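You operate a simulated robot arm through the tools that you are given. There is no shell and no other tool.

You are at the controls of a simulated two-armed robot. One attempt, no reset.

JOB
Pump 100 ml into the can under the drum spout.
Fine: press RESET once first, so that the meter ends on 100 ml; open the red valve, close it after; spill nothing.

Only the result counts: the job must be done as asked and must still hold three seconds after the hand-in. Knocking over, shifting, dropping, spilling or breaking anything else fails it.

ROBOT AND FRAMES
Two 7-joint arms with two-finger parallel grippers on one trunk that stands fixed in place. Base frame: the origin is at the foot of the trunk, x ahead of it, y to its left, z up; the work surface is at about z = 633. Lengths are in mm, angles in degrees, forces in N, time in s.
The left shoulder is at [50, 177, 1154], the right one opposite. With the tool pointing down near the work surface each hand reaches from about 100 to 660 mm from the base axis, measured 20 degrees to its own side. Payload 3.43 kg a hand.
The tool frame of a hand sits at the grasp point between the pads (the TCP): z along the fingers, y along the line on which they close. The tips reach 34 mm beyond it. Largest opening 128 mm; finger width 24, thickness 12; the body of the gripper, 48 by 130 mm, starts 96 mm behind the TCP.
Orientation is that of the tool frame in the base frame, as a unit quaternion [x, y, z, w]. With the fingers straight down and closing along the base's y, the tool's x points along the base's -x, its y along +y and its z along -z.

CONTROLS
- The arms move only by the tool drive_tool. It takes "left_series", "right_series" or both (then of equal length, played together; a hand with none holds still); each is a list that holds one entry, the list of rows, each a list of 7 numbers: the shift along the base's x, y, z in cm, then the turn, a rotation vector about the base's x, y, z in degrees, then the gripper command, from -1 (fully open) to 1 (shut), values between in proportion. In form: [[[dx, dy, dz, ax, ay, az, jaw], ...]]. A call has 1 to 20 rows; each row is the pose to reach, as a shift and turn from the pose commanded when the call began. Rows are played at 5 a second. More than 50 mm and 8.6 degrees between two rows, or a gripper value outside its range, and nothing of the call is played. A pose out of reach is approached as far as the arm can. The call stops where the force on the tool passes 80 N (or 10 N more than at its start, if that is more) or the arm is blocked; 0.2 s more then pass. Each finger travels about 108 mm/s and halts on what it meets, pressing with about 44 N; the grip force reading is that of the motor and also rises with nothing between the fingers. The clock runs only during rows and for 0.2 s after the last one: add rows that repeat a pose to give the fingers time. The reply holds the time, the measured pose of the TCP, the force on the tool along the base axes, the opening and the grip force, in the units named above and with some noise, with the torque about the TCP (base axes, N m) and any sound that the robot's microphone picked up.
- Cameras (640 x 400 px; columns grow to the right, rows downward): "scene" is now at [143.2, -52.9, 1340.6]; the picture's right is [-0.60, -0.80, 0.00], its down [-0.28, 0.21, -0.94] and it looks along [0.75, -0.56, -0.34] (base axes); focal length 214 px, centre (320, 200). "left" rides on the left gripper at [76, 11, -160] in its tool frame; the picture's right is [-0.15, 0.99, 0.00], its down [-0.88, -0.13, -0.46] and it looks along [-0.45, -0.07, 0.89] (tool axes); focal length 234 px, centre (320, 200). "right" rides on the right gripper at [76, -11, -160] in its tool frame; the picture's right is [0.15, 0.99, 0.00], its down [-0.88, 0.13, -0.46] and it looks along [-0.45, 0.07, 0.89] (tool axes); focal length 234 px, centre (320, 200). There is no depth. A picture from a camera that has moved, and an enlarged one, comes with that camera's place and axes in the base frame and with its lens.
- snapshot(camera): a new picture of that camera. No time passes.
- raise_lower(by): slides the trunk up (or, below 0, down) by that many mm; the arms and the scene camera ride with it, the base frame stays. It gives what a move gives, with no picture.
- aim_head(pan, tilt): turns the head with the scene camera to pan (to the left, within 80 degrees either way) and tilt (down, from -29 to 69), counted from straight ahead of the robot. It gives what a move gives.
- inspect(camera, box): a new picture of the part [left, top, right, bottom] of that camera's present view, enlarged. No time passes.
- close_job(): hands the job in; it is judged then, once.

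Nothing tells you positions but the pictures and the camera data. Unless the task says otherwise, let go and move clear before handing in.

The tools are called as name(argument=value, ...) on one line, values as JSON. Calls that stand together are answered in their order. drive_tool: Moves the arms, as the interface text tells. Its arguments: {"type":"object","properties":{"left_series":{"type":"array","items":{"type":"array","items":{"type":"array","items":{"type":"number"}}}},"right_series":{"type":"array","items":{"type":"array","items":{"type":"array","items":{"type":"number"}}}}},"required":[]} The other tools are called the same way: raise_lower (by) slides the trunk up or down; aim_head (pan, tilt) turns the head that bears the scene camera; snapshot (camera) takes a picture; inspect (camera, box) takes an enlarged picture of a part of a camera's view; close_job () hands the job in.

At the start:

```text
time: 0.0
left_position: [304.1, -7.0, 1273.6]
left_ee_rot: [0.0, 1.0, -0.001, -0.001]
left_ft_force: [-0.4, -0.1, -0.6]
left_ft_torque: [0.02, -0.02, -0.02]
left_gripper_width: 127.9
left_grip_force: 0.2
right_position: [344.3, -504.8, 1228.7]
right_ee_rot: [0.0, 1.0, 0.0, 0.001]
right_ft_force: [0.9, 0.0, -0.1]
right_ft_torque: [-0.01, 0.01, -0.02]
right_gripper_width: 127.7
right_grip_force: 0.0
trunk travel left (down, up): [-325.0, 76.0]
head pan, tilt: [-36.8, 20.1]
```

scene: 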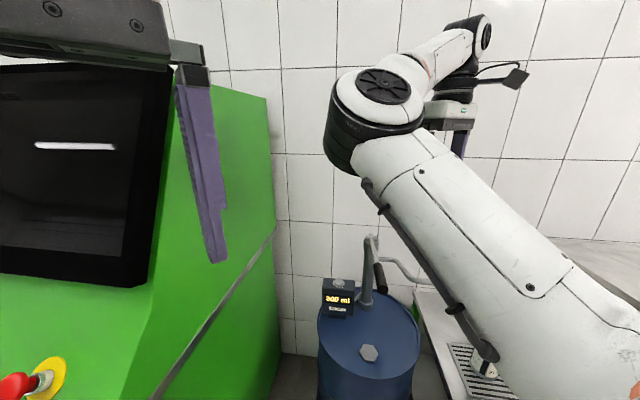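
right: 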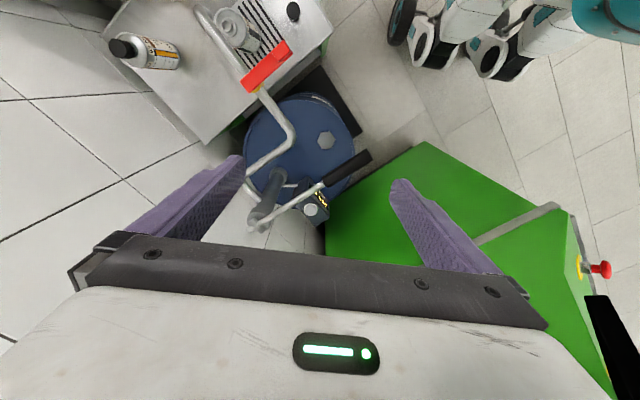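
left: 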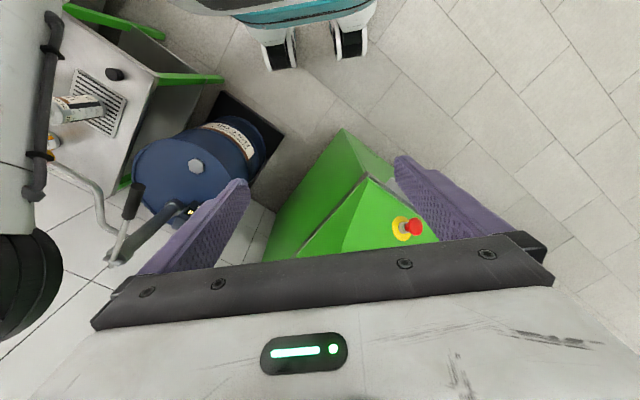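

I see a blue drum with a crank pump, a meter with a display, a spout with a red valve over a can on a bench with a grate. I will take closer pictures before moving.

inspect(camera="right", box=[100, 0, 420, 240])

inspect(camera="scene", box=[280, 220, 520, 400])

inspect(camera="left", box=[0, 50, 300, 280])

```text
1.67 times, centred on (260, 120) of right
camera zoom: at [268.4, -514.5, 1388.8], right [-0.15, 0.99, 0.0], down [0.88, 0.13, 0.46], along [0.45, 0.07, -0.89], focal length 390 px, centre (420, 333)
```

zoom: 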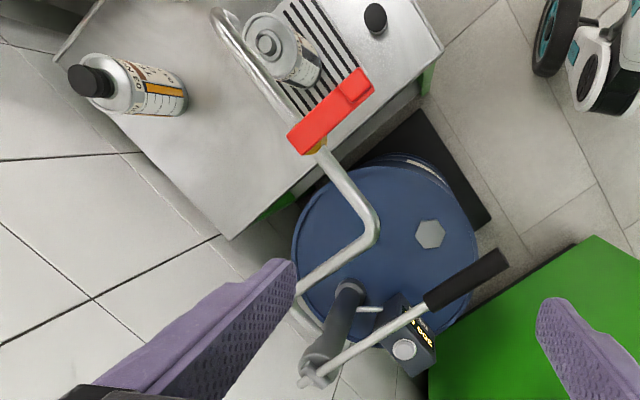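

```text
2.22 times, centred on (400, 310) of scene
camera zoom: at [143.2, -52.9, 1340.6], right [-0.6, -0.8, 0.0], down [-0.28, 0.21, -0.94], along [0.75, -0.56, -0.34], focal length 477 px, centre (142, -44)
```

zoom: 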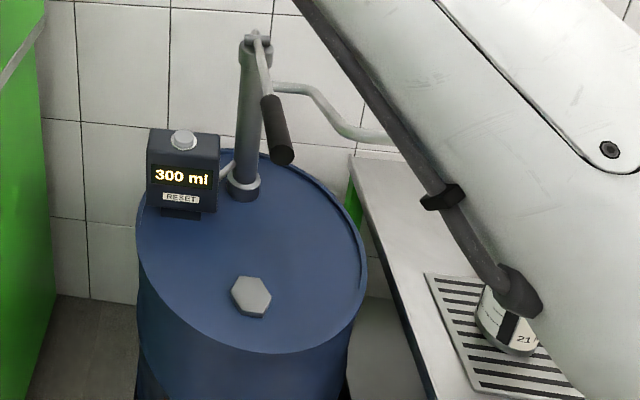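

```text
1.74 times, centred on (150, 165) of left
camera zoom: at [228.9, 5.7, 1433.7], right [0.15, 0.99, 0.0], down [0.88, -0.13, 0.46], along [0.45, -0.07, -0.89], focal length 407 px, centre (616, 261)
```

zoom: 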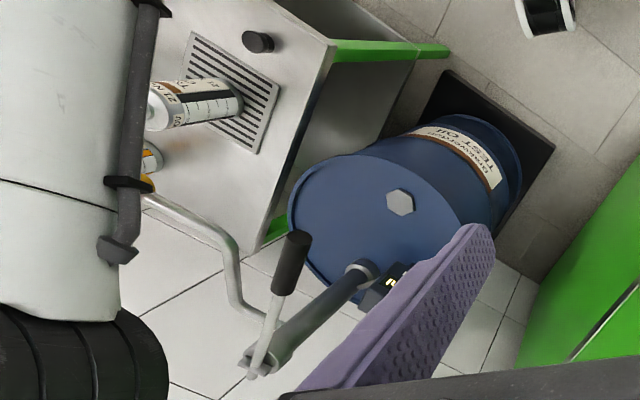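

The drum has a long lever pump with a black grip, a meter box with a top button and a RESET label, and a red-handled valve on a pipe leading over a can on the bench. The right arm blocks the scene camera, so I move it back to see the whole layout.

drive_tool(right_series=[[[-4, -2, 1, 0, 0, 0, -1], [-8, -4, 2, 0, 0, 0, -1], [-12, -6, 3, 0, 0, 0, -1], [-16, -8, 4, 0, 0, 0, -1], [-20, -10, 5, 0, 0, 0, -1]]])

aim_head(pan=-48, tilt=35)

snapshot(camera="scene")

snapshot(camera="right")

```text
time: 1.2
left_position: [304.9, -7.3, 1273.7]
left_ee_rot: [0.001, 1.0, -0.001, 0.001]
left_ft_force: [-1.1, -0.9, -0.6]
left_ft_torque: [-0.01, -0.05, -0.01]
left_gripper_width: 127.9
left_grip_force: 0.0
right_position: [143.9, -604.4, 1275.8]
right_ee_rot: [-0.002, 1.0, 0.0, 0.0]
right_ft_force: [-0.1, 0.0, -0.1]
right_ft_torque: [0.02, -0.01, 0.0]
right_gripper_width: 128.0
right_grip_force: 0.0
trunk travel left (down, up): [-325.0, 76.0]
head pan, tilt: [-36.8, 20.1]
```

```text
time: 2.0
left_position: [304.4, -6.5, 1272.7]
left_ee_rot: [0.0, 1.0, 0.0, 0.001]
left_ft_force: [-0.4, 0.8, -0.5]
left_ft_torque: [-0.01, 0.02, -0.02]
left_gripper_width: 128.3
left_grip_force: 0.1
right_position: [144.1, -603.3, 1276.5]
right_ee_rot: [0.0, 1.0, 0.0, 0.0]
right_ft_force: [-0.5, 0.3, 0.4]
right_ft_torque: [-0.03, 0.01, -0.01]
right_gripper_width: 127.9
right_grip_force: 0.0
trunk travel left (down, up): [-325.0, 76.0]
head pan, tilt: [-48.0, 35.0]
```

```text
taken
camera scene: at [127.5, -62.6, 1317.0], right [-0.74, -0.67, 0.0], down [-0.38, 0.43, -0.82], along [0.55, -0.61, -0.57], focal length 214 px, centre (320, 200)
```

scene: 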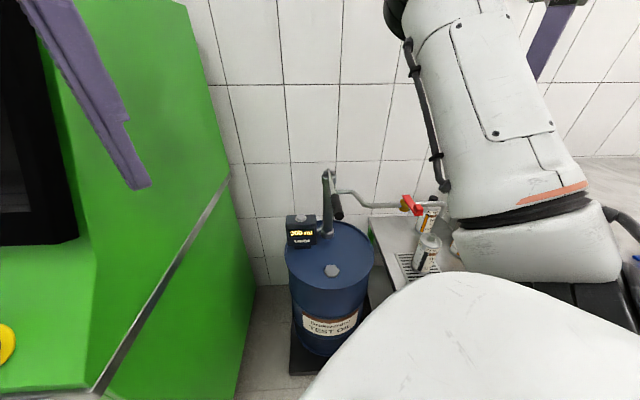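

```text
taken
camera right: at [68.9, -614.3, 1436.1], right [-0.15, 0.99, 0.0], down [0.88, 0.13, 0.46], along [0.45, 0.07, -0.89], focal length 234 px, centre (320, 200)
```

right: 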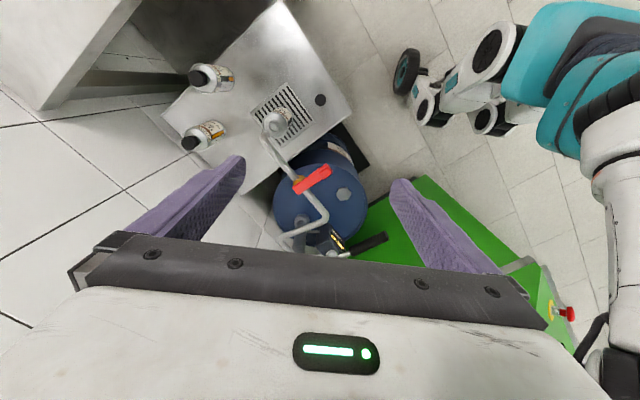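

The scene view now shows the drum, lever, meter and red valve on the pipe over the can. I enlarge both views to read the geometry.

inspect(camera="scene", box=[270, 150, 470, 275])

inspect(camera="right", box=[160, 60, 400, 270])

```text
3.20 times, centred on (370, 212) of scene
camera zoom: at [127.5, -62.6, 1317.0], right [-0.74, -0.67, 0.0], down [-0.38, 0.43, -0.82], along [0.55, -0.61, -0.57], focal length 686 px, centre (160, 160)
```

zoom: 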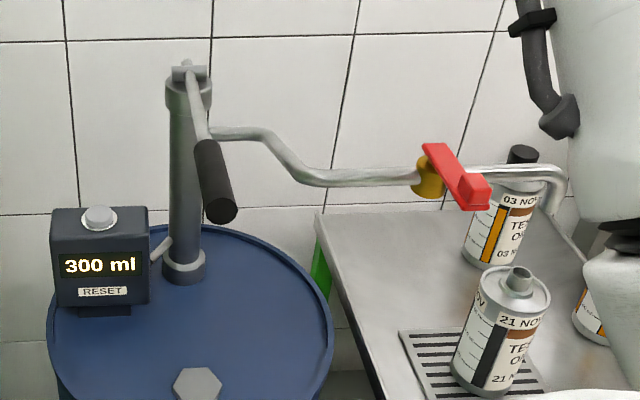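

```text
1.90 times, centred on (280, 165) of right
camera zoom: at [68.9, -614.3, 1436.1], right [-0.15, 0.99, 0.0], down [0.88, 0.13, 0.46], along [0.45, 0.07, -0.89], focal length 446 px, centre (396, 267)
```

zoom: 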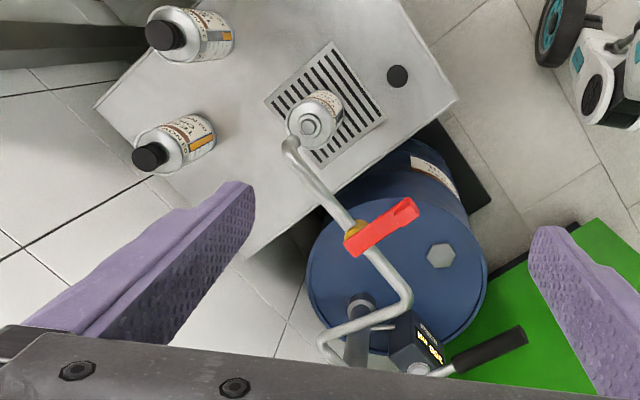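

The valve handle sits near (232..291, -574..-633, 960) across the pipe, i.e. closed; the lever grip is near (370..450, -405..-480, 975) and the meter button near (617, -493, 780). I lower the right hand a bit to look at the valve and spout more closely.

drive_tool(right_series=[[[0, 0, -4, 0, 0, 0, -1], [0, 0, -8, 0, 0, 0, -1], [0, 0, -12, 0, 0, 0, -1], [0, 0, -14, 0, 0, 0, -1]]])

inspect(camera="right", box=[160, 60, 420, 260])

inspect(camera="scene", box=[380, 170, 480, 280])

inspect(camera="scene", box=[280, 160, 360, 260])

```text
time: 3.0
left_position: [304.1, -5.7, 1273.3]
left_ee_rot: [0.0, 1.0, 0.0, 0.0]
left_ft_force: [-0.6, -0.2, -0.1]
left_ft_torque: [0.01, -0.03, 0.0]
left_gripper_width: 128.1
left_grip_force: 0.0
right_position: [144.4, -603.6, 1140.0]
right_ee_rot: [0.0, 1.0, 0.0, 0.0]
right_ft_force: [-0.4, 0.6, 0.8]
right_ft_torque: [0.01, 0.01, -0.02]
right_gripper_width: 127.9
right_grip_force: 0.1
trunk travel left (down, up): [-325.0, 76.0]
head pan, tilt: [-48.0, 35.0]
```

```text
2.00 times, centred on (290, 160) of right
camera zoom: at [68.6, -614.4, 1299.4], right [-0.15, 0.99, 0.0], down [0.88, 0.13, 0.46], along [0.45, 0.07, -0.89], focal length 468 px, centre (380, 280)
```

zoom: 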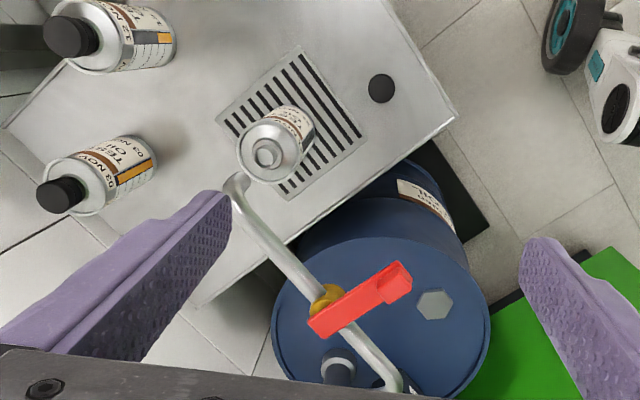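

```text
3.64 times, centred on (430, 225) of scene
camera zoom: at [127.6, -62.6, 1316.9], right [-0.74, -0.67, 0.0], down [-0.38, 0.43, -0.82], along [0.55, -0.61, -0.57], focal length 780 px, centre (-80, 109)
```

zoom: 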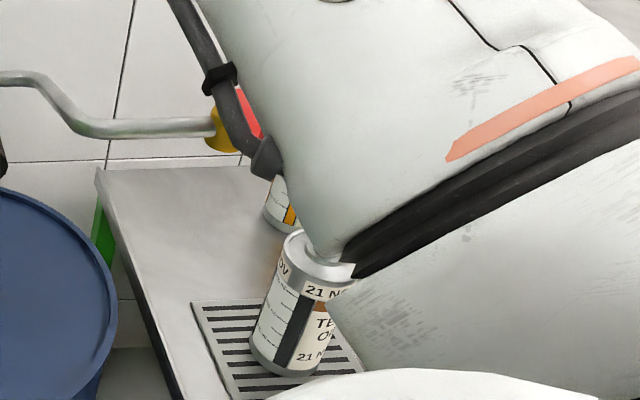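

```text
4.00 times, centred on (320, 210) of scene
camera zoom: at [127.6, -62.6, 1316.9], right [-0.74, -0.67, 0.0], down [-0.38, 0.43, -0.82], along [0.55, -0.61, -0.57], focal length 858 px, centre (320, 160)
```

zoom: 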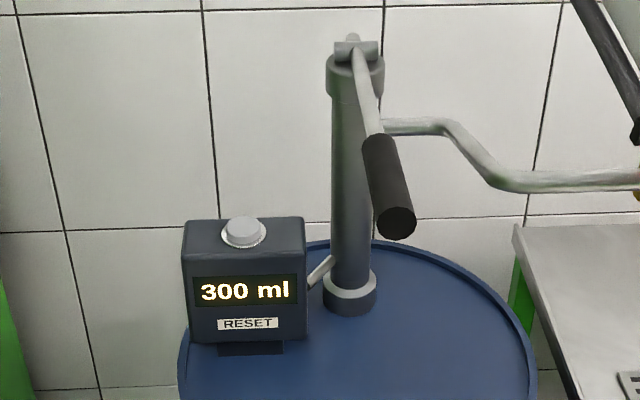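

The spout end appears right above the can's neck, and the red handle crosses the pipe. I check the left camera too, now that the right arm has moved.

inspect(camera="left", box=[0, 60, 240, 280])

inspect(camera="right", box=[280, 170, 380, 240])

inspect(camera="right", box=[190, 80, 330, 180])

```text
1.82 times, centred on (120, 170) of left
camera zoom: at [228.9, 5.6, 1433.7], right [0.15, 0.99, 0.0], down [0.88, -0.13, 0.46], along [0.45, -0.07, -0.89], focal length 426 px, centre (684, 254)
```

zoom: 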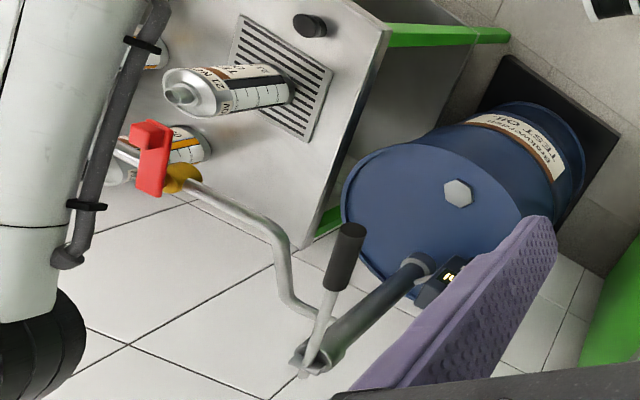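

```text
5.71 times, centred on (330, 205) of right
camera zoom: at [68.6, -614.4, 1299.4], right [-0.15, 0.99, 0.0], down [0.88, 0.13, 0.46], along [0.45, 0.07, -0.89], focal length 1338 px, centre (263, 171)
```

zoom: 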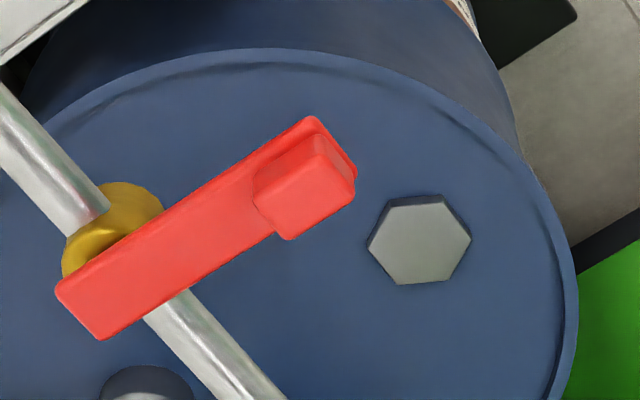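

```text
4.00 times, centred on (260, 130) of right
camera zoom: at [68.6, -614.4, 1299.4], right [-0.15, 0.99, 0.0], down [0.88, 0.13, 0.46], along [0.45, 0.07, -0.89], focal length 937 px, centre (560, 480)
```

zoom: 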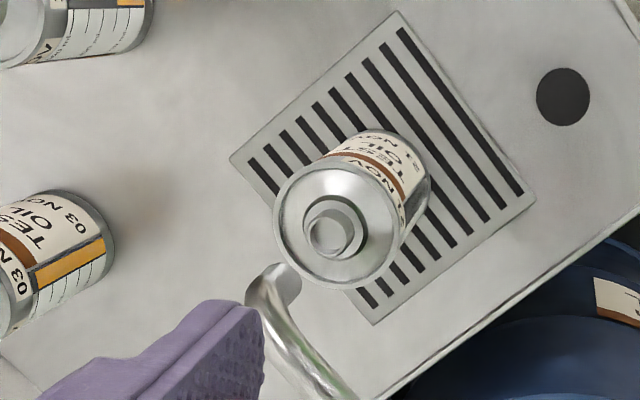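

The handle is a flat bar with a raised knob at its tip over a yellow pivot, the spout lines up with the can neck at about (195, -717), and the button is near (618, -492, 775). I bring the right hand high over the lever toward the meter, with the fingers closed and yawed along the lever direction.

drive_tool(right_series=[[[3.5, 2.3, 0, 0, 0, -5, 0], [7, 4.6, 0, 0, 0, -10, 1], [10.5, 6.9, 0, 0, 0, -15, 1], [14, 9.2, 0, 0, 0, -20, 1], [17.5, 11.5, 0, 0, 0, -25, 1], [21, 13.8, 0, 0, 0, -30, 1], [24.5, 16.1, 0, 0, 0, -35, 1], [28, 18.4, 0, 0, 0, -40, 1], [30, 19, 0, 0, 0, -45, 1]]])

snapshot(camera="scene")

snapshot(camera="right")

snapshot(camera="left")

```text
time: 5.0
left_position: [306.0, -6.6, 1273.0]
left_ee_rot: [0.0, 1.0, 0.0, -0.001]
left_ft_force: [0.2, 0.4, -0.5]
left_ft_torque: [-0.01, -0.02, 0.05]
left_gripper_width: 127.8
left_grip_force: 0.1
right_position: [445.1, -412.9, 1139.9]
right_ee_rot: [0.383, 0.924, 0.0, 0.0]
right_ft_force: [0.1, 0.1, 0.3]
right_ft_torque: [-0.03, 0.02, -0.01]
right_gripper_width: 0.0
right_grip_force: 33.0
trunk travel left (down, up): [-325.0, 76.0]
head pan, tilt: [-48.0, 35.0]
```

```text
taken
camera scene: at [127.8, -62.6, 1316.9], right [-0.74, -0.67, 0.0], down [-0.38, 0.43, -0.82], along [0.55, -0.61, -0.57], focal length 214 px, centre (320, 200)
```

scene: 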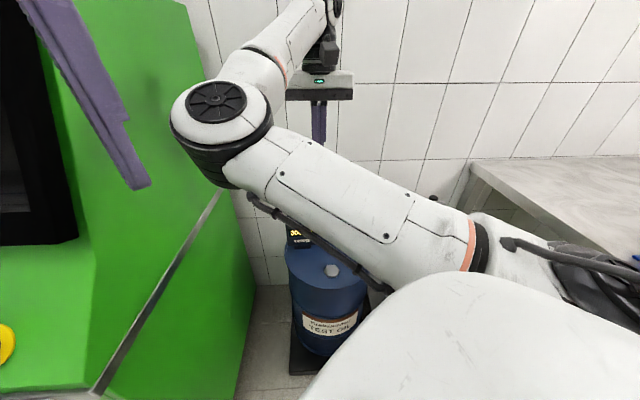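

```text
taken
camera right: at [383.7, -367.0, 1299.8], right [0.6, 0.8, 0.0], down [0.71, -0.53, 0.46], along [0.37, -0.27, -0.89], focal length 234 px, centre (320, 200)
```

right: 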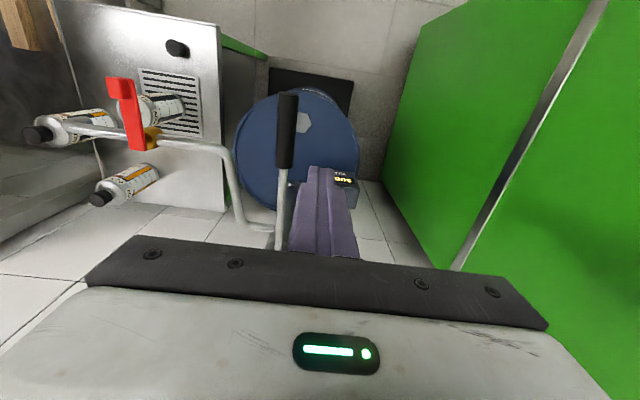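

```text
taken
camera left: at [229.1, 5.6, 1433.7], right [0.15, 0.99, 0.0], down [0.88, -0.13, 0.46], along [0.45, -0.07, -0.89], focal length 234 px, centre (320, 200)
```

left: 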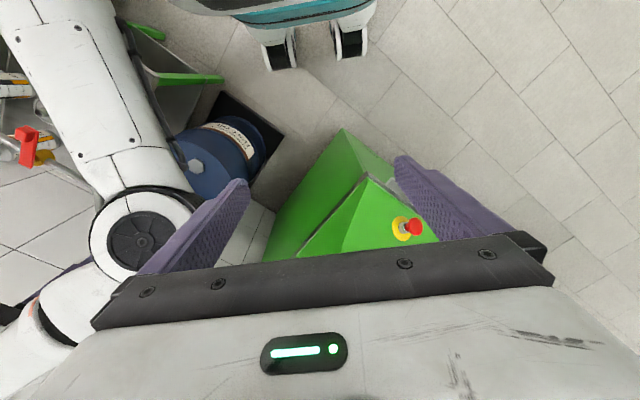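

The lever now appears beside the closed fingers and the meter is further ahead; the machine panel lies well clear on the left. I tilt the tool forward along the lever direction and move over the meter, still high.

drive_tool(right_series=[[[3.6, -1.2, -1, -3.6, -3.5, 0, 1], [7.2, -2.4, -2, -7.1, -7, 0, 1], [10.8, -3.7, -3.5, -10.7, -10.5, 0, 1], [14.5, -5.1, -5, -14.3, -14, 0, 1], [14.5, -5.1, -6, -14.3, -14, 0, 1]]])

snapshot(camera="scene")

snapshot(camera="right")

```text
time: 6.2
left_position: [304.9, -7.0, 1272.4]
left_ee_rot: [0.0, 1.0, 0.0, 0.0]
left_ft_force: [0.5, -0.6, 0.6]
left_ft_torque: [0.0, -0.01, 0.0]
left_gripper_width: 128.0
left_grip_force: 0.1
right_position: [590.1, -465.9, 1078.8]
right_ee_rot: [0.377, 0.91, -0.068, 0.161]
right_ft_force: [-0.3, 0.4, 1.0]
right_ft_torque: [-0.01, 0.02, 0.0]
right_gripper_width: 0.0
right_grip_force: 33.5
trunk travel left (down, up): [-325.0, 76.0]
head pan, tilt: [-48.0, 35.0]
```

```text
taken
camera scene: at [127.6, -62.5, 1316.9], right [-0.74, -0.67, 0.0], down [-0.38, 0.43, -0.82], along [0.55, -0.61, -0.57], focal length 214 px, centre (320, 200)
```

scene: 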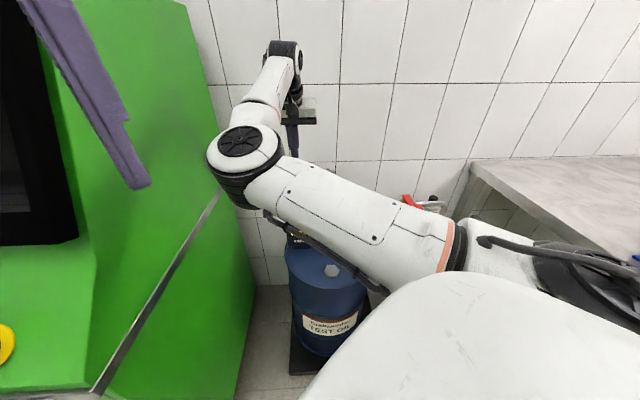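

```text
taken
camera right: at [493.5, -382.8, 1202.8], right [0.6, 0.8, -0.05], down [0.57, -0.38, 0.73], along [0.56, -0.47, -0.68], focal length 234 px, centre (320, 200)
```

right: 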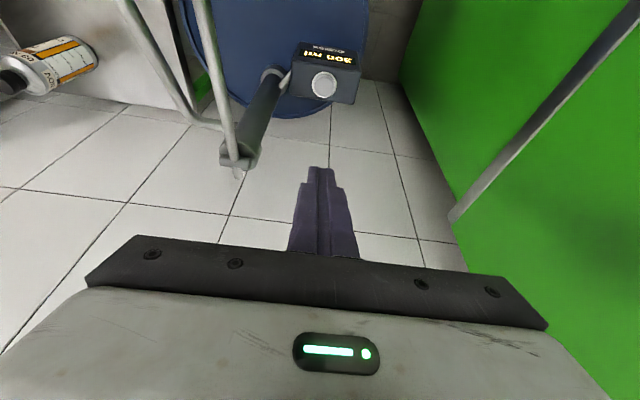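

The button is at the expected place under the tilted fingers. Before descending I check the elbow and forearm relative to the lever with the left camera.

snapshot(camera="left")

inspect(camera="right", box=[180, 0, 460, 180])

```text
taken
camera left: at [228.8, 5.7, 1433.7], right [0.15, 0.99, 0.0], down [0.88, -0.13, 0.46], along [0.45, -0.07, -0.89], focal length 234 px, centre (320, 200)
```

left: 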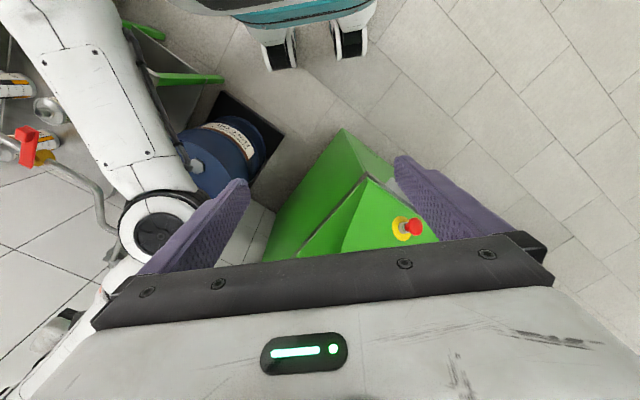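

```text
2.22 times, centred on (320, 90) of right
camera zoom: at [493.5, -382.8, 1202.8], right [0.6, 0.8, -0.05], down [0.57, -0.38, 0.73], along [0.56, -0.47, -0.68], focal length 520 px, centre (320, 444)
```

zoom: 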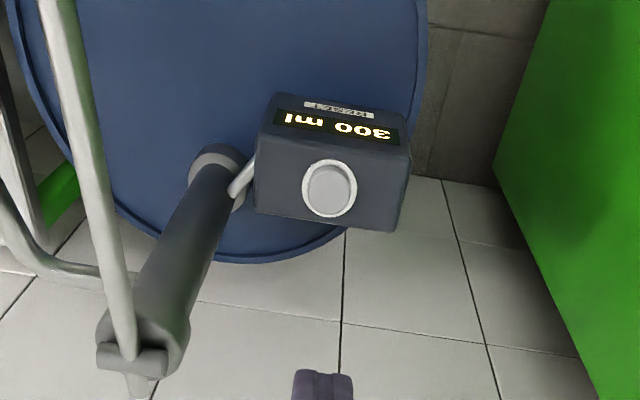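

The forearm runs about 120 mm to the side of the lever, so descending is safe. I go down to about 35 mm above the button.

drive_tool(right_series=[[[0.4, -0.4, -4, 0, 0, 0, 1], [0.8, -0.8, -8, 0, 0, 0, 1], [1.2, -1.2, -12, 0, 0, 0, 1], [1.6, -1.6, -16, 0, 0, 0, 1], [1.8, -1.8, -19, 0, 0, 0, 1], [1.8, -1.8, -21, 0, 0, 0, 1]]])

snapshot(camera="right")

snapshot(camera="scene")

```text
time: 7.6
left_position: [304.1, -6.2, 1272.0]
left_ee_rot: [0.0, 1.0, 0.0, -0.001]
left_ft_force: [0.4, -0.3, -0.3]
left_ft_torque: [0.02, 0.0, 0.02]
left_gripper_width: 128.0
left_grip_force: 0.1
right_position: [607.0, -483.0, 868.0]
right_ee_rot: [0.378, 0.91, -0.069, 0.16]
right_ft_force: [-0.9, -0.3, 0.3]
right_ft_torque: [-0.02, 0.0, -0.02]
right_gripper_width: 0.0
right_grip_force: 32.9
trunk travel left (down, up): [-325.0, 76.0]
head pan, tilt: [-48.0, 35.0]
```

```text
taken
camera right: at [510.3, -400.8, 993.1], right [0.6, 0.8, -0.05], down [0.57, -0.38, 0.73], along [0.56, -0.47, -0.68], focal length 234 px, centre (320, 200)
```

right: 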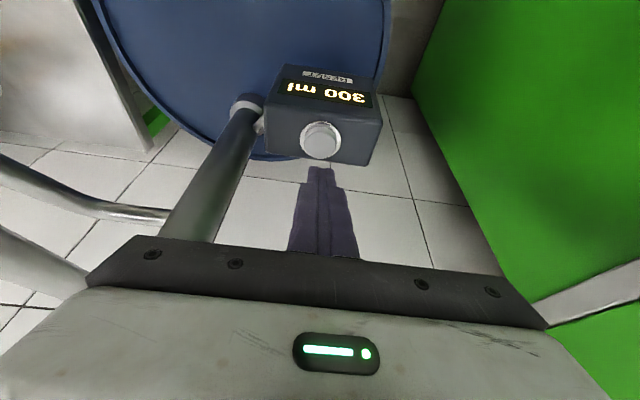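

```text
taken
camera scene: at [127.7, -62.7, 1316.9], right [-0.74, -0.67, 0.0], down [-0.38, 0.43, -0.82], along [0.55, -0.61, -0.57], focal length 214 px, centre (320, 200)
```

scene: 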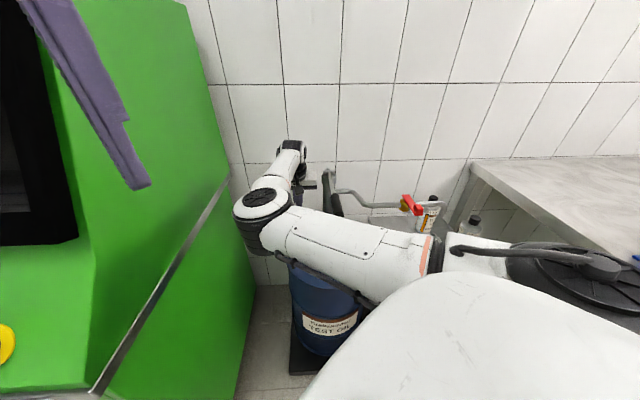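

The fingertips are about 60 mm above the button, nearly aligned. I descend to just above it.

drive_tool(right_series=[[[0.2, -0.4, -2, 0, 0, 0, 1], [0.3, -0.6, -4, 0, 0, 0, 1], [0.3, -0.6, -5, 0, 0, 0, 1], [0.3, -0.6, -5.2, 0, 0, 0, 1]]])

snapshot(camera="right")

inspect(camera="scene", box=[270, 150, 390, 260])

```text
time: 8.6
left_position: [303.2, -6.3, 1272.9]
left_ee_rot: [0.0, 1.0, -0.001, 0.0]
left_ft_force: [0.2, -0.7, 0.2]
left_ft_torque: [-0.04, 0.01, 0.01]
left_gripper_width: 128.1
left_grip_force: 0.1
right_position: [610.6, -488.7, 819.6]
right_ee_rot: [0.376, 0.91, -0.069, 0.162]
right_ft_force: [-1.4, -0.3, 11.1]
right_ft_torque: [0.01, 0.1, -0.06]
right_gripper_width: 0.3
right_grip_force: 33.8
trunk travel left (down, up): [-325.0, 76.0]
head pan, tilt: [-48.0, 35.0]
heard: click
```

```text
taken
camera right: at [513.2, -406.7, 944.1], right [0.6, 0.8, -0.05], down [0.57, -0.38, 0.73], along [0.56, -0.47, -0.68], focal length 234 px, centre (320, 200)
```

right: 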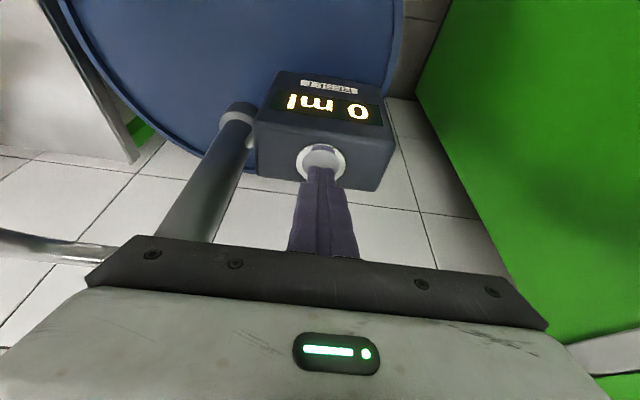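

```text
3.64 times, centred on (330, 205) of scene
camera zoom: at [126.3, -61.6, 1317.3], right [-0.74, -0.67, 0.0], down [-0.38, 0.43, -0.82], along [0.55, -0.61, -0.57], focal length 780 px, centre (284, 182)
```

zoom: 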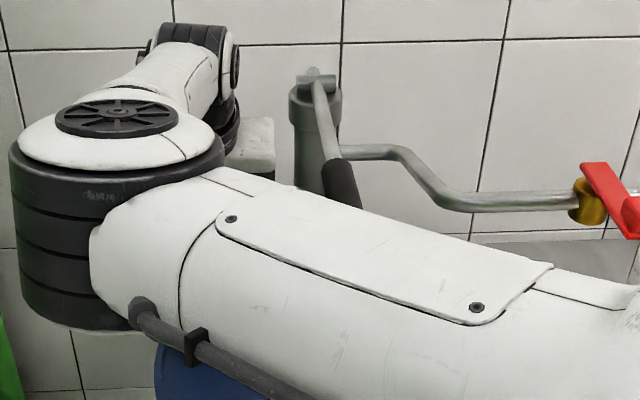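

A click was heard and the meter reads 0 ml, so RESET is done once. I retreat straight up, keeping clear of the button.

drive_tool(right_series=[[[0, 0, 2, 0, 0, 0, 1], [-0.2, 0.4, 5, 0, 0, 0, 1], [-0.6, 0.8, 9, 0, 0, 0, 1], [-1, 1.2, 13, 0, 0, 0, 1], [-1.4, 1.6, 17, 0, 0, 0, 1], [-1.8, 2, 21, 0, 0, 0, 1], [-2, 2.4, 25, 0, 0, 0, 1], [-2, 2.4, 26.5, 0, 0, 0, 1]]])

snapshot(camera="right")

```text
time: 10.4
left_position: [304.7, -6.8, 1272.2]
left_ee_rot: [0.0, 1.0, 0.0, 0.0]
left_ft_force: [0.0, 0.5, -0.3]
left_ft_torque: [-0.01, 0.02, 0.03]
left_gripper_width: 128.1
left_grip_force: 0.1
right_position: [589.7, -464.4, 1081.5]
right_ee_rot: [0.377, 0.91, -0.068, 0.16]
right_ft_force: [0.3, 0.5, -0.2]
right_ft_torque: [0.02, -0.02, 0.01]
right_gripper_width: 0.0
right_grip_force: 33.3
trunk travel left (down, up): [-325.0, 76.0]
head pan, tilt: [-48.0, 35.0]
```

```text
taken
camera right: at [493.5, -382.1, 1206.7], right [0.6, 0.8, -0.05], down [0.57, -0.38, 0.73], along [0.56, -0.47, -0.68], focal length 234 px, centre (320, 200)
```

right: 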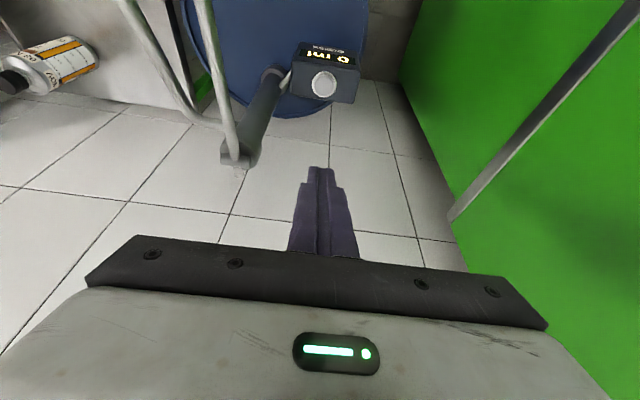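

RESET is finished and the button has been left. I now un-tilt and carry the right hand back over the lever to hover beside the valve handle, and move the left hand a little aside for clearance.

drive_tool(right_series=[[[-3.6, 1.2, 1.5, 3.6, 3.5, 0, 1], [-7.2, 2.4, 3, 7.1, 7, 0, 1], [-10.8, 3.7, 4.5, 10.7, 10.5, 0, 1], [-14.5, 5.1, 6, 14.3, 14, 0, 1], [-17.7, 2.6, 6, 14.3, 14, 0, 1], [-21, 0.2, 6, 14.3, 14, 0, 1], [-24.2, -2.2, 6, 14.3, 14, 0, 1], [-27.4, -4.6, 6, 14.3, 14, 0, 0], [-30.7, -7, 6, 14.3, 14, 0, -0.5], [-34, -9.6, 6, 14.3, 14, 0, -0.5]]], left_series=[[[0, 2, 0, 0, 0, 0, -1], [-1, 4, 0, 0, 0, 0, -1], [-2, 6, 0, 0, 0, 0, -1], [-3, 8, 0, 0, 0, 0, -1], [-4, 10, 0, 0, 0, 0, -1], [-4, 11, 0, 0, 0, 0, -1], [-4, 12, 0, 0, 0, 0, -1], [-4, 12, 0, 0, 0, 0, -1], [-4, 12, 0, 0, 0, 0, -1], [-4, 12, 0, 0, 0, 0, -1]]])

snapshot(camera="right")

snapshot(camera="scene")

snapshot(camera="left")

```text
time: 12.6
left_position: [263.0, 113.0, 1273.5]
left_ee_rot: [0.0, 1.0, 0.0, 0.0]
left_ft_force: [-0.3, 0.5, 0.4]
left_ft_torque: [-0.01, -0.06, 0.0]
left_gripper_width: 127.9
left_grip_force: 0.1
right_position: [249.8, -561.6, 1141.0]
right_ee_rot: [0.383, 0.924, -0.001, 0.0]
right_ft_force: [-1.3, -0.2, 0.3]
right_ft_torque: [0.0, -0.01, 0.0]
right_gripper_width: 95.7
right_grip_force: 0.1
trunk travel left (down, up): [-325.0, 76.0]
head pan, tilt: [-48.0, 35.0]
```

```text
taken
camera right: at [188.9, -516.6, 1301.3], right [0.6, 0.8, 0.0], down [0.71, -0.53, 0.46], along [0.37, -0.27, -0.89], focal length 234 px, centre (320, 200)
```

right: 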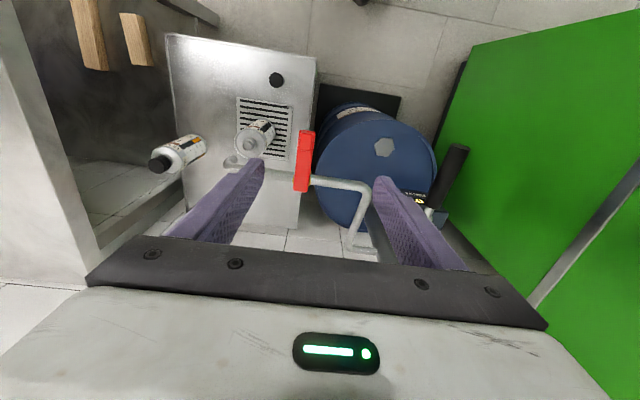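

```text
taken
camera scene: at [127.2, -63.1, 1316.9], right [-0.74, -0.67, 0.0], down [-0.38, 0.43, -0.82], along [0.55, -0.61, -0.57], focal length 214 px, centre (320, 200)
```

scene: 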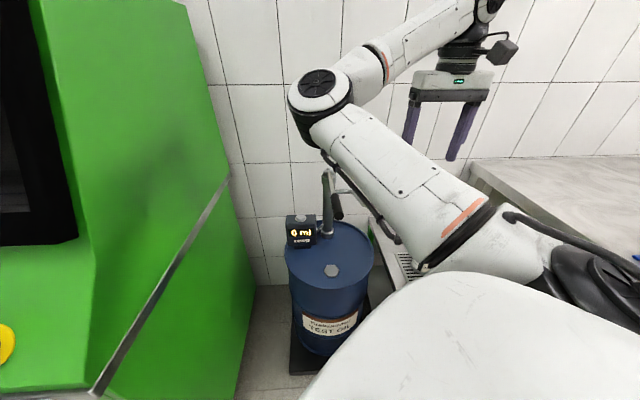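

```text
taken
camera left: at [187.4, 125.5, 1434.0], right [0.15, 0.99, 0.0], down [0.88, -0.13, 0.46], along [0.45, -0.07, -0.89], focal length 234 px, centre (320, 200)
```

left: 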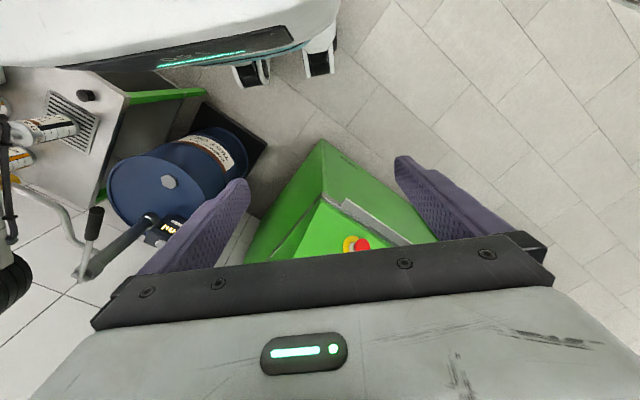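

The valve handle is now in line with the gripper's closing plane, between the fingers' directions. I enlarge it to fix its exact position.

inspect(camera="right", box=[250, 100, 370, 220])

inspect(camera="right", box=[200, 90, 320, 190])

```text
3.33 times, centred on (310, 160) of right
camera zoom: at [188.9, -516.6, 1301.3], right [0.6, 0.8, 0.0], down [0.71, -0.53, 0.46], along [0.37, -0.27, -0.89], focal length 781 px, centre (353, 333)
```

zoom: 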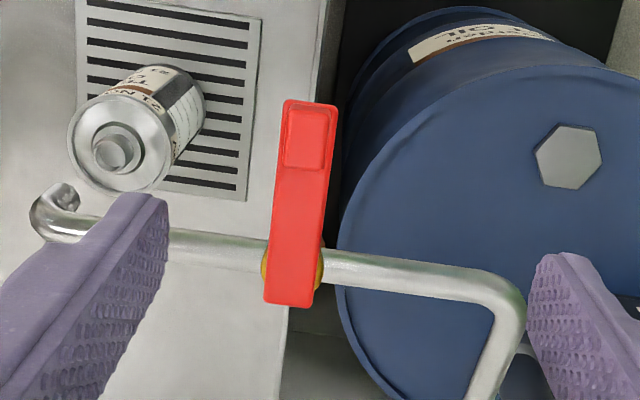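

```text
4.00 times, centred on (260, 140) of right
camera zoom: at [188.9, -516.6, 1301.3], right [0.6, 0.8, 0.0], down [0.71, -0.53, 0.46], along [0.37, -0.27, -0.89], focal length 937 px, centre (560, 440)
```

zoom: 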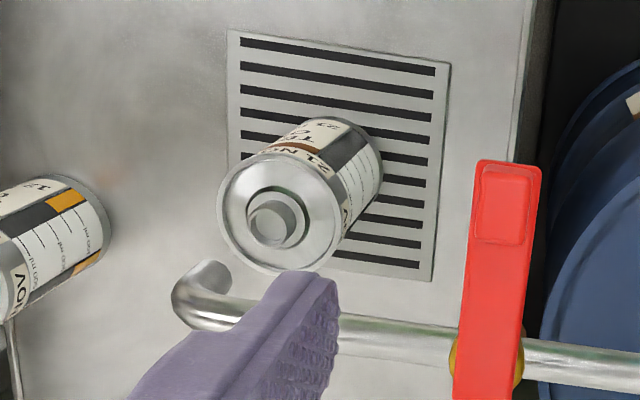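

Knob top is around (238, -577, 971), the bar top at 957, the pivot about (286, -625) and the pipe centre at z ≈ 929. I go down to just above the knob with the fingers half closed to check alignment.

drive_tool(right_series=[[[-0.3, -0.4, -4, 0, 0, 0, 0], [-0.6, -0.8, -8, 0, 0, 0, 0.2], [-0.9, -1.2, -11, 0, 0, 0, 0.3], [-1.2, -1.5, -12.8, 0, 0, 0, 0.3]]])

snapshot(camera="right")

inspect(camera="right", box=[250, 100, 390, 220])

```text
time: 13.6
left_position: [264.9, 113.4, 1273.4]
left_ee_rot: [0.0, 1.0, 0.0, -0.001]
left_ft_force: [-0.8, -0.4, -1.2]
left_ft_torque: [0.03, -0.02, 0.02]
left_gripper_width: 128.3
left_grip_force: 0.0
right_position: [239.7, -576.7, 1013.4]
right_ee_rot: [0.382, 0.924, -0.001, -0.001]
right_ft_force: [0.7, -0.5, 0.1]
right_ft_torque: [0.01, -0.01, 0.04]
right_gripper_width: 44.8
right_grip_force: 0.1
trunk travel left (down, up): [-325.0, 76.0]
head pan, tilt: [-48.0, 35.0]
```

```text
taken
camera right: at [177.9, -529.7, 1173.9], right [0.6, 0.8, 0.0], down [0.72, -0.53, 0.46], along [0.37, -0.27, -0.89], focal length 234 px, centre (320, 200)
```

right: 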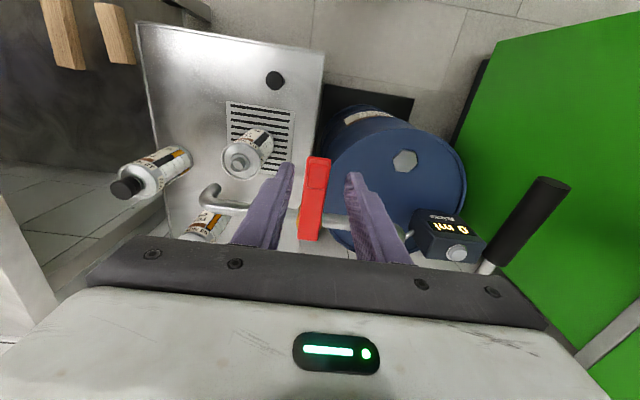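

```text
3.33 times, centred on (320, 160) of right
camera zoom: at [177.9, -529.7, 1173.9], right [0.6, 0.8, 0.0], down [0.72, -0.53, 0.46], along [0.37, -0.27, -0.89], focal length 781 px, centre (320, 333)
```

zoom: 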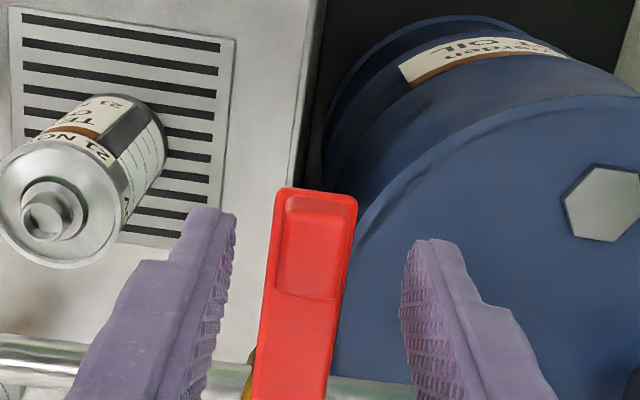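

The knob sits centred between the fingers. I lower around it and narrow the fingers to a loose cage.

drive_tool(right_series=[[[-0.1, 0, -1.5, 0, 0, 0, 0.3], [-0.1, 0, -3, 0, 0, 0, 0.3], [-0.1, 0, -3, 0, 0, 0, 0.55], [-0.1, 0, -3, 0, 0, 0, 0.55]]])

inspect(camera="right", box=[230, 100, 410, 240])

```text
time: 14.6
left_position: [264.6, 114.6, 1274.1]
left_ee_rot: [0.0, 1.0, 0.001, -0.001]
left_ft_force: [0.1, -0.3, -0.5]
left_ft_torque: [0.01, -0.03, -0.05]
left_gripper_width: 128.1
left_grip_force: 0.1
right_position: [237.6, -574.9, 983.2]
right_ee_rot: [0.383, 0.924, 0.0, -0.001]
right_ft_force: [-0.4, 0.5, -0.2]
right_ft_torque: [0.0, -0.01, 0.0]
right_gripper_width: 29.1
right_grip_force: 0.2
trunk travel left (down, up): [-325.0, 76.0]
head pan, tilt: [-48.0, 35.0]
```

```text
2.86 times, centred on (320, 170) of right
camera zoom: at [176.4, -530.0, 1143.7], right [0.6, 0.8, 0.0], down [0.71, -0.53, 0.46], along [0.37, -0.27, -0.89], focal length 669 px, centre (320, 286)
```

zoom: 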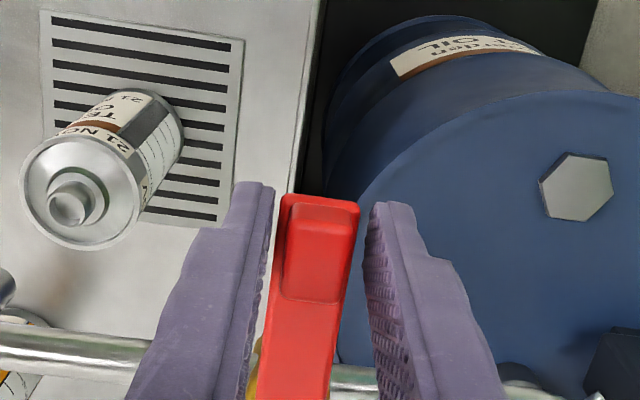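

The fingers cage the knob with a few millimetres of play. I probe the turning direction gently: 8 degrees counter-clockwise (tip toward the spout).

drive_tool(right_series=[[[-0.34, -0.35, 0, 0, 0, 4, 0.55], [-0.65, -0.72, 0, 0, 0, 8, 0.55]]])

inspect(camera="right", box=[230, 100, 410, 240])

```text
time: 15.2
left_position: [263.7, 113.1, 1273.1]
left_ee_rot: [-0.001, 1.0, -0.001, 0.0]
left_ft_force: [0.7, -0.7, -0.8]
left_ft_torque: [-0.01, 0.0, -0.01]
left_gripper_width: 127.8
left_grip_force: 0.1
right_position: [229.6, -582.8, 983.8]
right_ee_rot: [0.316, 0.949, 0.0, 0.001]
right_ft_force: [0.3, -0.5, -0.1]
right_ft_torque: [-0.02, -0.01, 0.01]
right_gripper_width: 29.0
right_grip_force: 0.5
trunk travel left (down, up): [-325.0, 76.0]
head pan, tilt: [-48.0, 35.0]
```

```text
2.86 times, centred on (320, 170) of right
camera zoom: at [163.4, -546.2, 1143.7], right [0.48, 0.88, 0.0], down [0.78, -0.43, 0.46], along [0.4, -0.22, -0.89], focal length 669 px, centre (320, 286)
```

zoom: 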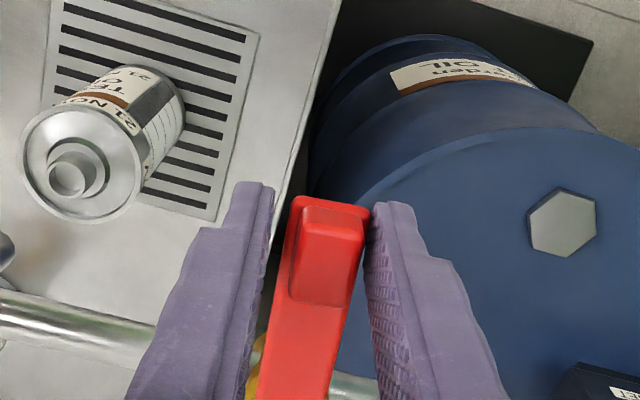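

No resistance yet; the right finger is just touching. I continue another few degrees in the same direction.

drive_tool(right_series=[[[-0.29, -0.4, 0, 0, 0, 4, 0.55], [-0.55, -0.8, 0, 0, 0, 8, 0.55]]])

inspect(camera="right", box=[230, 100, 410, 240])

```text
time: 15.8
left_position: [264.6, 113.9, 1272.8]
left_ee_rot: [0.0, 1.0, 0.0, 0.0]
left_ft_force: [-0.7, -0.1, -0.5]
left_ft_torque: [0.02, 0.02, 0.01]
left_gripper_width: 128.2
left_grip_force: 0.1
right_position: [224.0, -591.6, 984.3]
right_ee_rot: [0.249, 0.968, -0.001, 0.0]
right_ft_force: [0.2, 0.2, -0.7]
right_ft_torque: [0.0, 0.01, 0.01]
right_gripper_width: 29.0
right_grip_force: 0.2
trunk travel left (down, up): [-325.0, 76.0]
head pan, tilt: [-48.0, 35.0]
```

```text
2.86 times, centred on (320, 170) of right
camera zoom: at [152.6, -563.6, 1144.3], right [0.35, 0.94, 0.0], down [0.83, -0.31, 0.46], along [0.43, -0.16, -0.89], focal length 669 px, centre (320, 286)
```

zoom: 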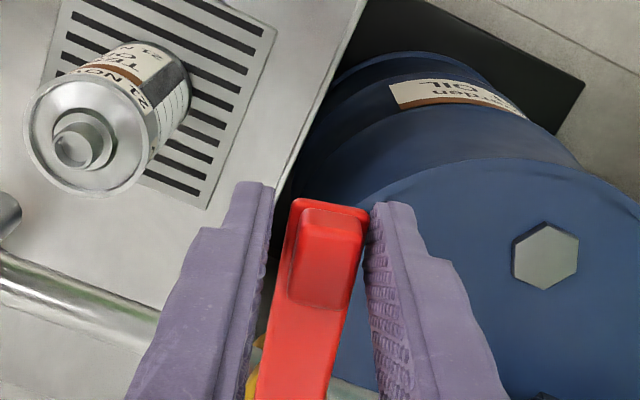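

The handle follows freely in this direction with negligible force, so this is the opening direction. I carry on along the arc.

drive_tool(right_series=[[[-0.43, -0.87, 0, 0, 0, 8, 0.55], [-0.73, -1.8, 0, 0, 0, 16, 0.55], [-0.9, -2.76, 0, 0, 0, 24, 0.55], [-0.93, -3.73, 0, 0, 0, 32, 0.55], [-0.83, -4.7, 0, 0, 0, 40, 0.55], [-0.59, -5.64, 0, 0, 0, 48, 0.55]]])

inspect(camera="right", box=[210, 80, 430, 250])

```text
time: 17.2
left_position: [263.4, 113.9, 1272.3]
left_ee_rot: [-0.001, 1.0, 0.0, -0.001]
left_ft_force: [-1.7, 0.2, 0.5]
left_ft_torque: [0.02, -0.02, 0.03]
left_gripper_width: 128.0
left_grip_force: 0.1
right_position: [219.0, -646.4, 983.5]
right_ee_rot: [-0.167, 0.986, 0.0, 0.0]
right_ft_force: [-0.1, -0.1, 0.7]
right_ft_torque: [-0.05, -0.03, 0.01]
right_gripper_width: 28.7
right_grip_force: 0.1
trunk travel left (down, up): [-325.0, 76.0]
head pan, tilt: [-48.0, 35.0]
```

```text
2.35 times, centred on (320, 165) of right
camera zoom: at [151.2, -682.3, 1143.1], right [-0.46, 0.89, 0.0], down [0.79, 0.41, 0.46], along [0.4, 0.21, -0.89], focal length 551 px, centre (320, 282)
```

zoom: 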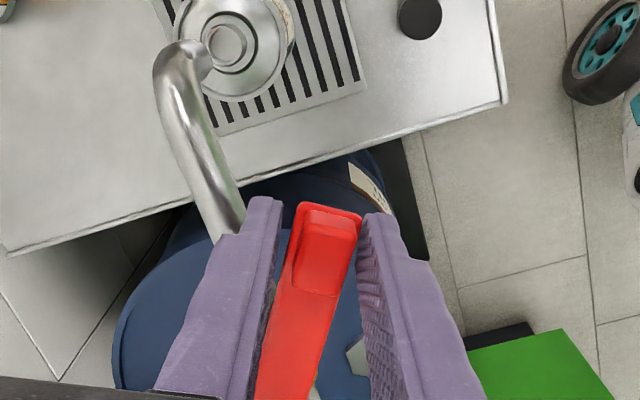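

The handle keeps following, about 55 degrees open. I continue to near the end of travel.

drive_tool(right_series=[[[0.36, -0.9, 0, 0, 0, 8, 0.55], [0.85, -1.74, 0, 0, 0, 16, 0.55], [1.45, -2.51, 0, 0, 0, 24, 0.55]]])

inspect(camera="right", box=[210, 80, 430, 250])

```text
time: 18.0
left_position: [263.7, 112.7, 1272.5]
left_ee_rot: [0.0, 1.0, 0.001, 0.0]
left_ft_force: [0.3, 0.1, 0.5]
left_ft_torque: [0.02, 0.0, -0.04]
left_gripper_width: 127.8
left_grip_force: 0.0
right_position: [233.7, -671.4, 983.6]
right_ee_rot: [-0.368, 0.93, -0.001, 0.0]
right_ft_force: [-0.5, -1.1, 0.2]
right_ft_torque: [-0.01, 0.03, 0.03]
right_gripper_width: 28.7
right_grip_force: 0.2
trunk travel left (down, up): [-325.0, 76.0]
head pan, tilt: [-48.0, 35.0]
```

```text
2.35 times, centred on (320, 165) of right
camera zoom: at [186.1, -732.7, 1143.2], right [-0.78, 0.62, 0.0], down [0.55, 0.7, 0.46], along [0.28, 0.36, -0.89], focal length 551 px, centre (320, 282)
```

zoom: 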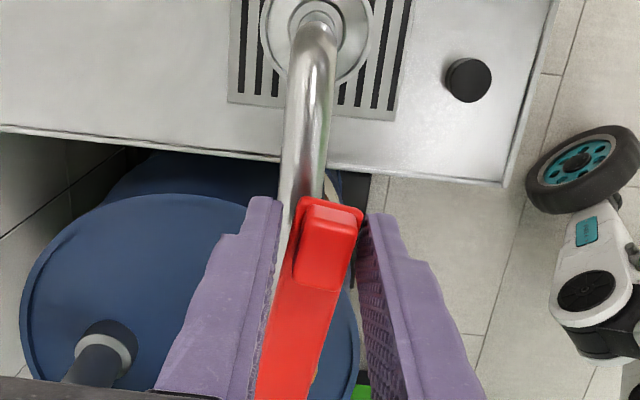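

Nearly aligned with the pipe now. I finish the last degrees slowly, watching the force.

drive_tool(right_series=[[[0.17, -0.17, 0, 0, 0, 2, 0.55], [0.34, -0.35, 0, 0, 0, 4, 0.55], [0.52, -0.52, 0, 0, 0, 6, 0.55], [0.7, -0.68, 0, 0, 0, 8, 0.55]]])

inspect(camera="right", box=[210, 80, 430, 250])

```text
time: 19.0
left_position: [263.6, 113.7, 1272.2]
left_ee_rot: [0.0, 1.0, 0.0, 0.0]
left_ft_force: [-0.3, 0.3, 0.0]
left_ft_torque: [0.03, 0.0, 0.01]
left_gripper_width: 128.0
left_grip_force: 0.1
right_position: [241.0, -678.8, 983.9]
right_ee_rot: [-0.431, 0.902, 0.0, 0.0]
right_ft_force: [0.8, 0.5, -0.2]
right_ft_torque: [-0.02, -0.02, 0.01]
right_gripper_width: 29.0
right_grip_force: 0.7
trunk travel left (down, up): [-325.0, 76.0]
head pan, tilt: [-48.0, 35.0]
```

```text
2.35 times, centred on (320, 165) of right
camera zoom: at [201.9, -744.6, 1143.8], right [-0.86, 0.51, 0.0], down [0.45, 0.77, 0.46], along [0.23, 0.39, -0.89], focal length 551 px, centre (320, 282)
```

zoom: 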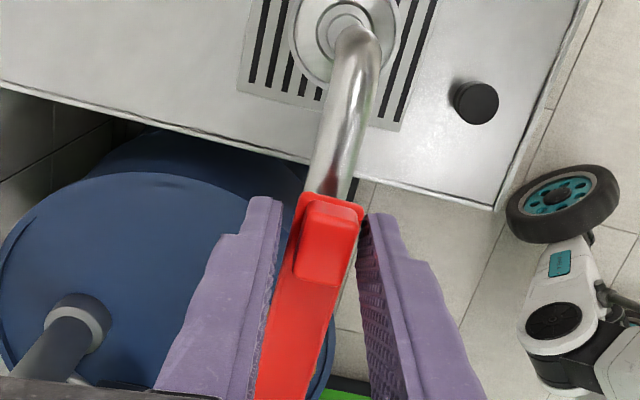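

Handle and pipe are nearly parallel with no stop felt. I go a few more degrees in small steps to find the stop.

drive_tool(right_series=[[[0.19, -0.15, 0, 0, 0, 2, 0.55], [0.38, -0.3, 0, 0, 0, 4, 0.55], [0.48, -0.37, 0, 0, 0, 5, 0.55]]])

inspect(camera="right", box=[210, 80, 430, 250])

```text
time: 19.8
left_position: [263.6, 115.8, 1274.1]
left_ee_rot: [0.0, 1.0, 0.0, 0.0]
left_ft_force: [0.4, -0.2, 1.0]
left_ft_torque: [0.02, -0.02, -0.02]
left_gripper_width: 127.9
left_grip_force: 0.0
right_position: [243.4, -680.2, 983.8]
right_ee_rot: [-0.47, 0.883, 0.001, 0.001]
right_ft_force: [-6.3, 13.2, -1.8]
right_ft_torque: [0.33, 0.08, -0.25]
right_gripper_width: 35.5
right_grip_force: 6.4
trunk travel left (down, up): [-325.0, 76.0]
head pan, tilt: [-48.0, 35.0]
```

```text
2.35 times, centred on (320, 165) of right
camera zoom: at [211.2, -750.4, 1144.0], right [-0.9, 0.43, 0.0], down [0.39, 0.8, 0.46], along [0.2, 0.41, -0.89], focal length 551 px, centre (320, 282)
```

zoom: 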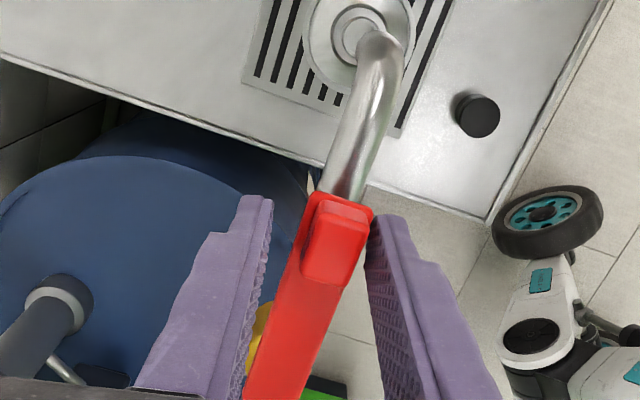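

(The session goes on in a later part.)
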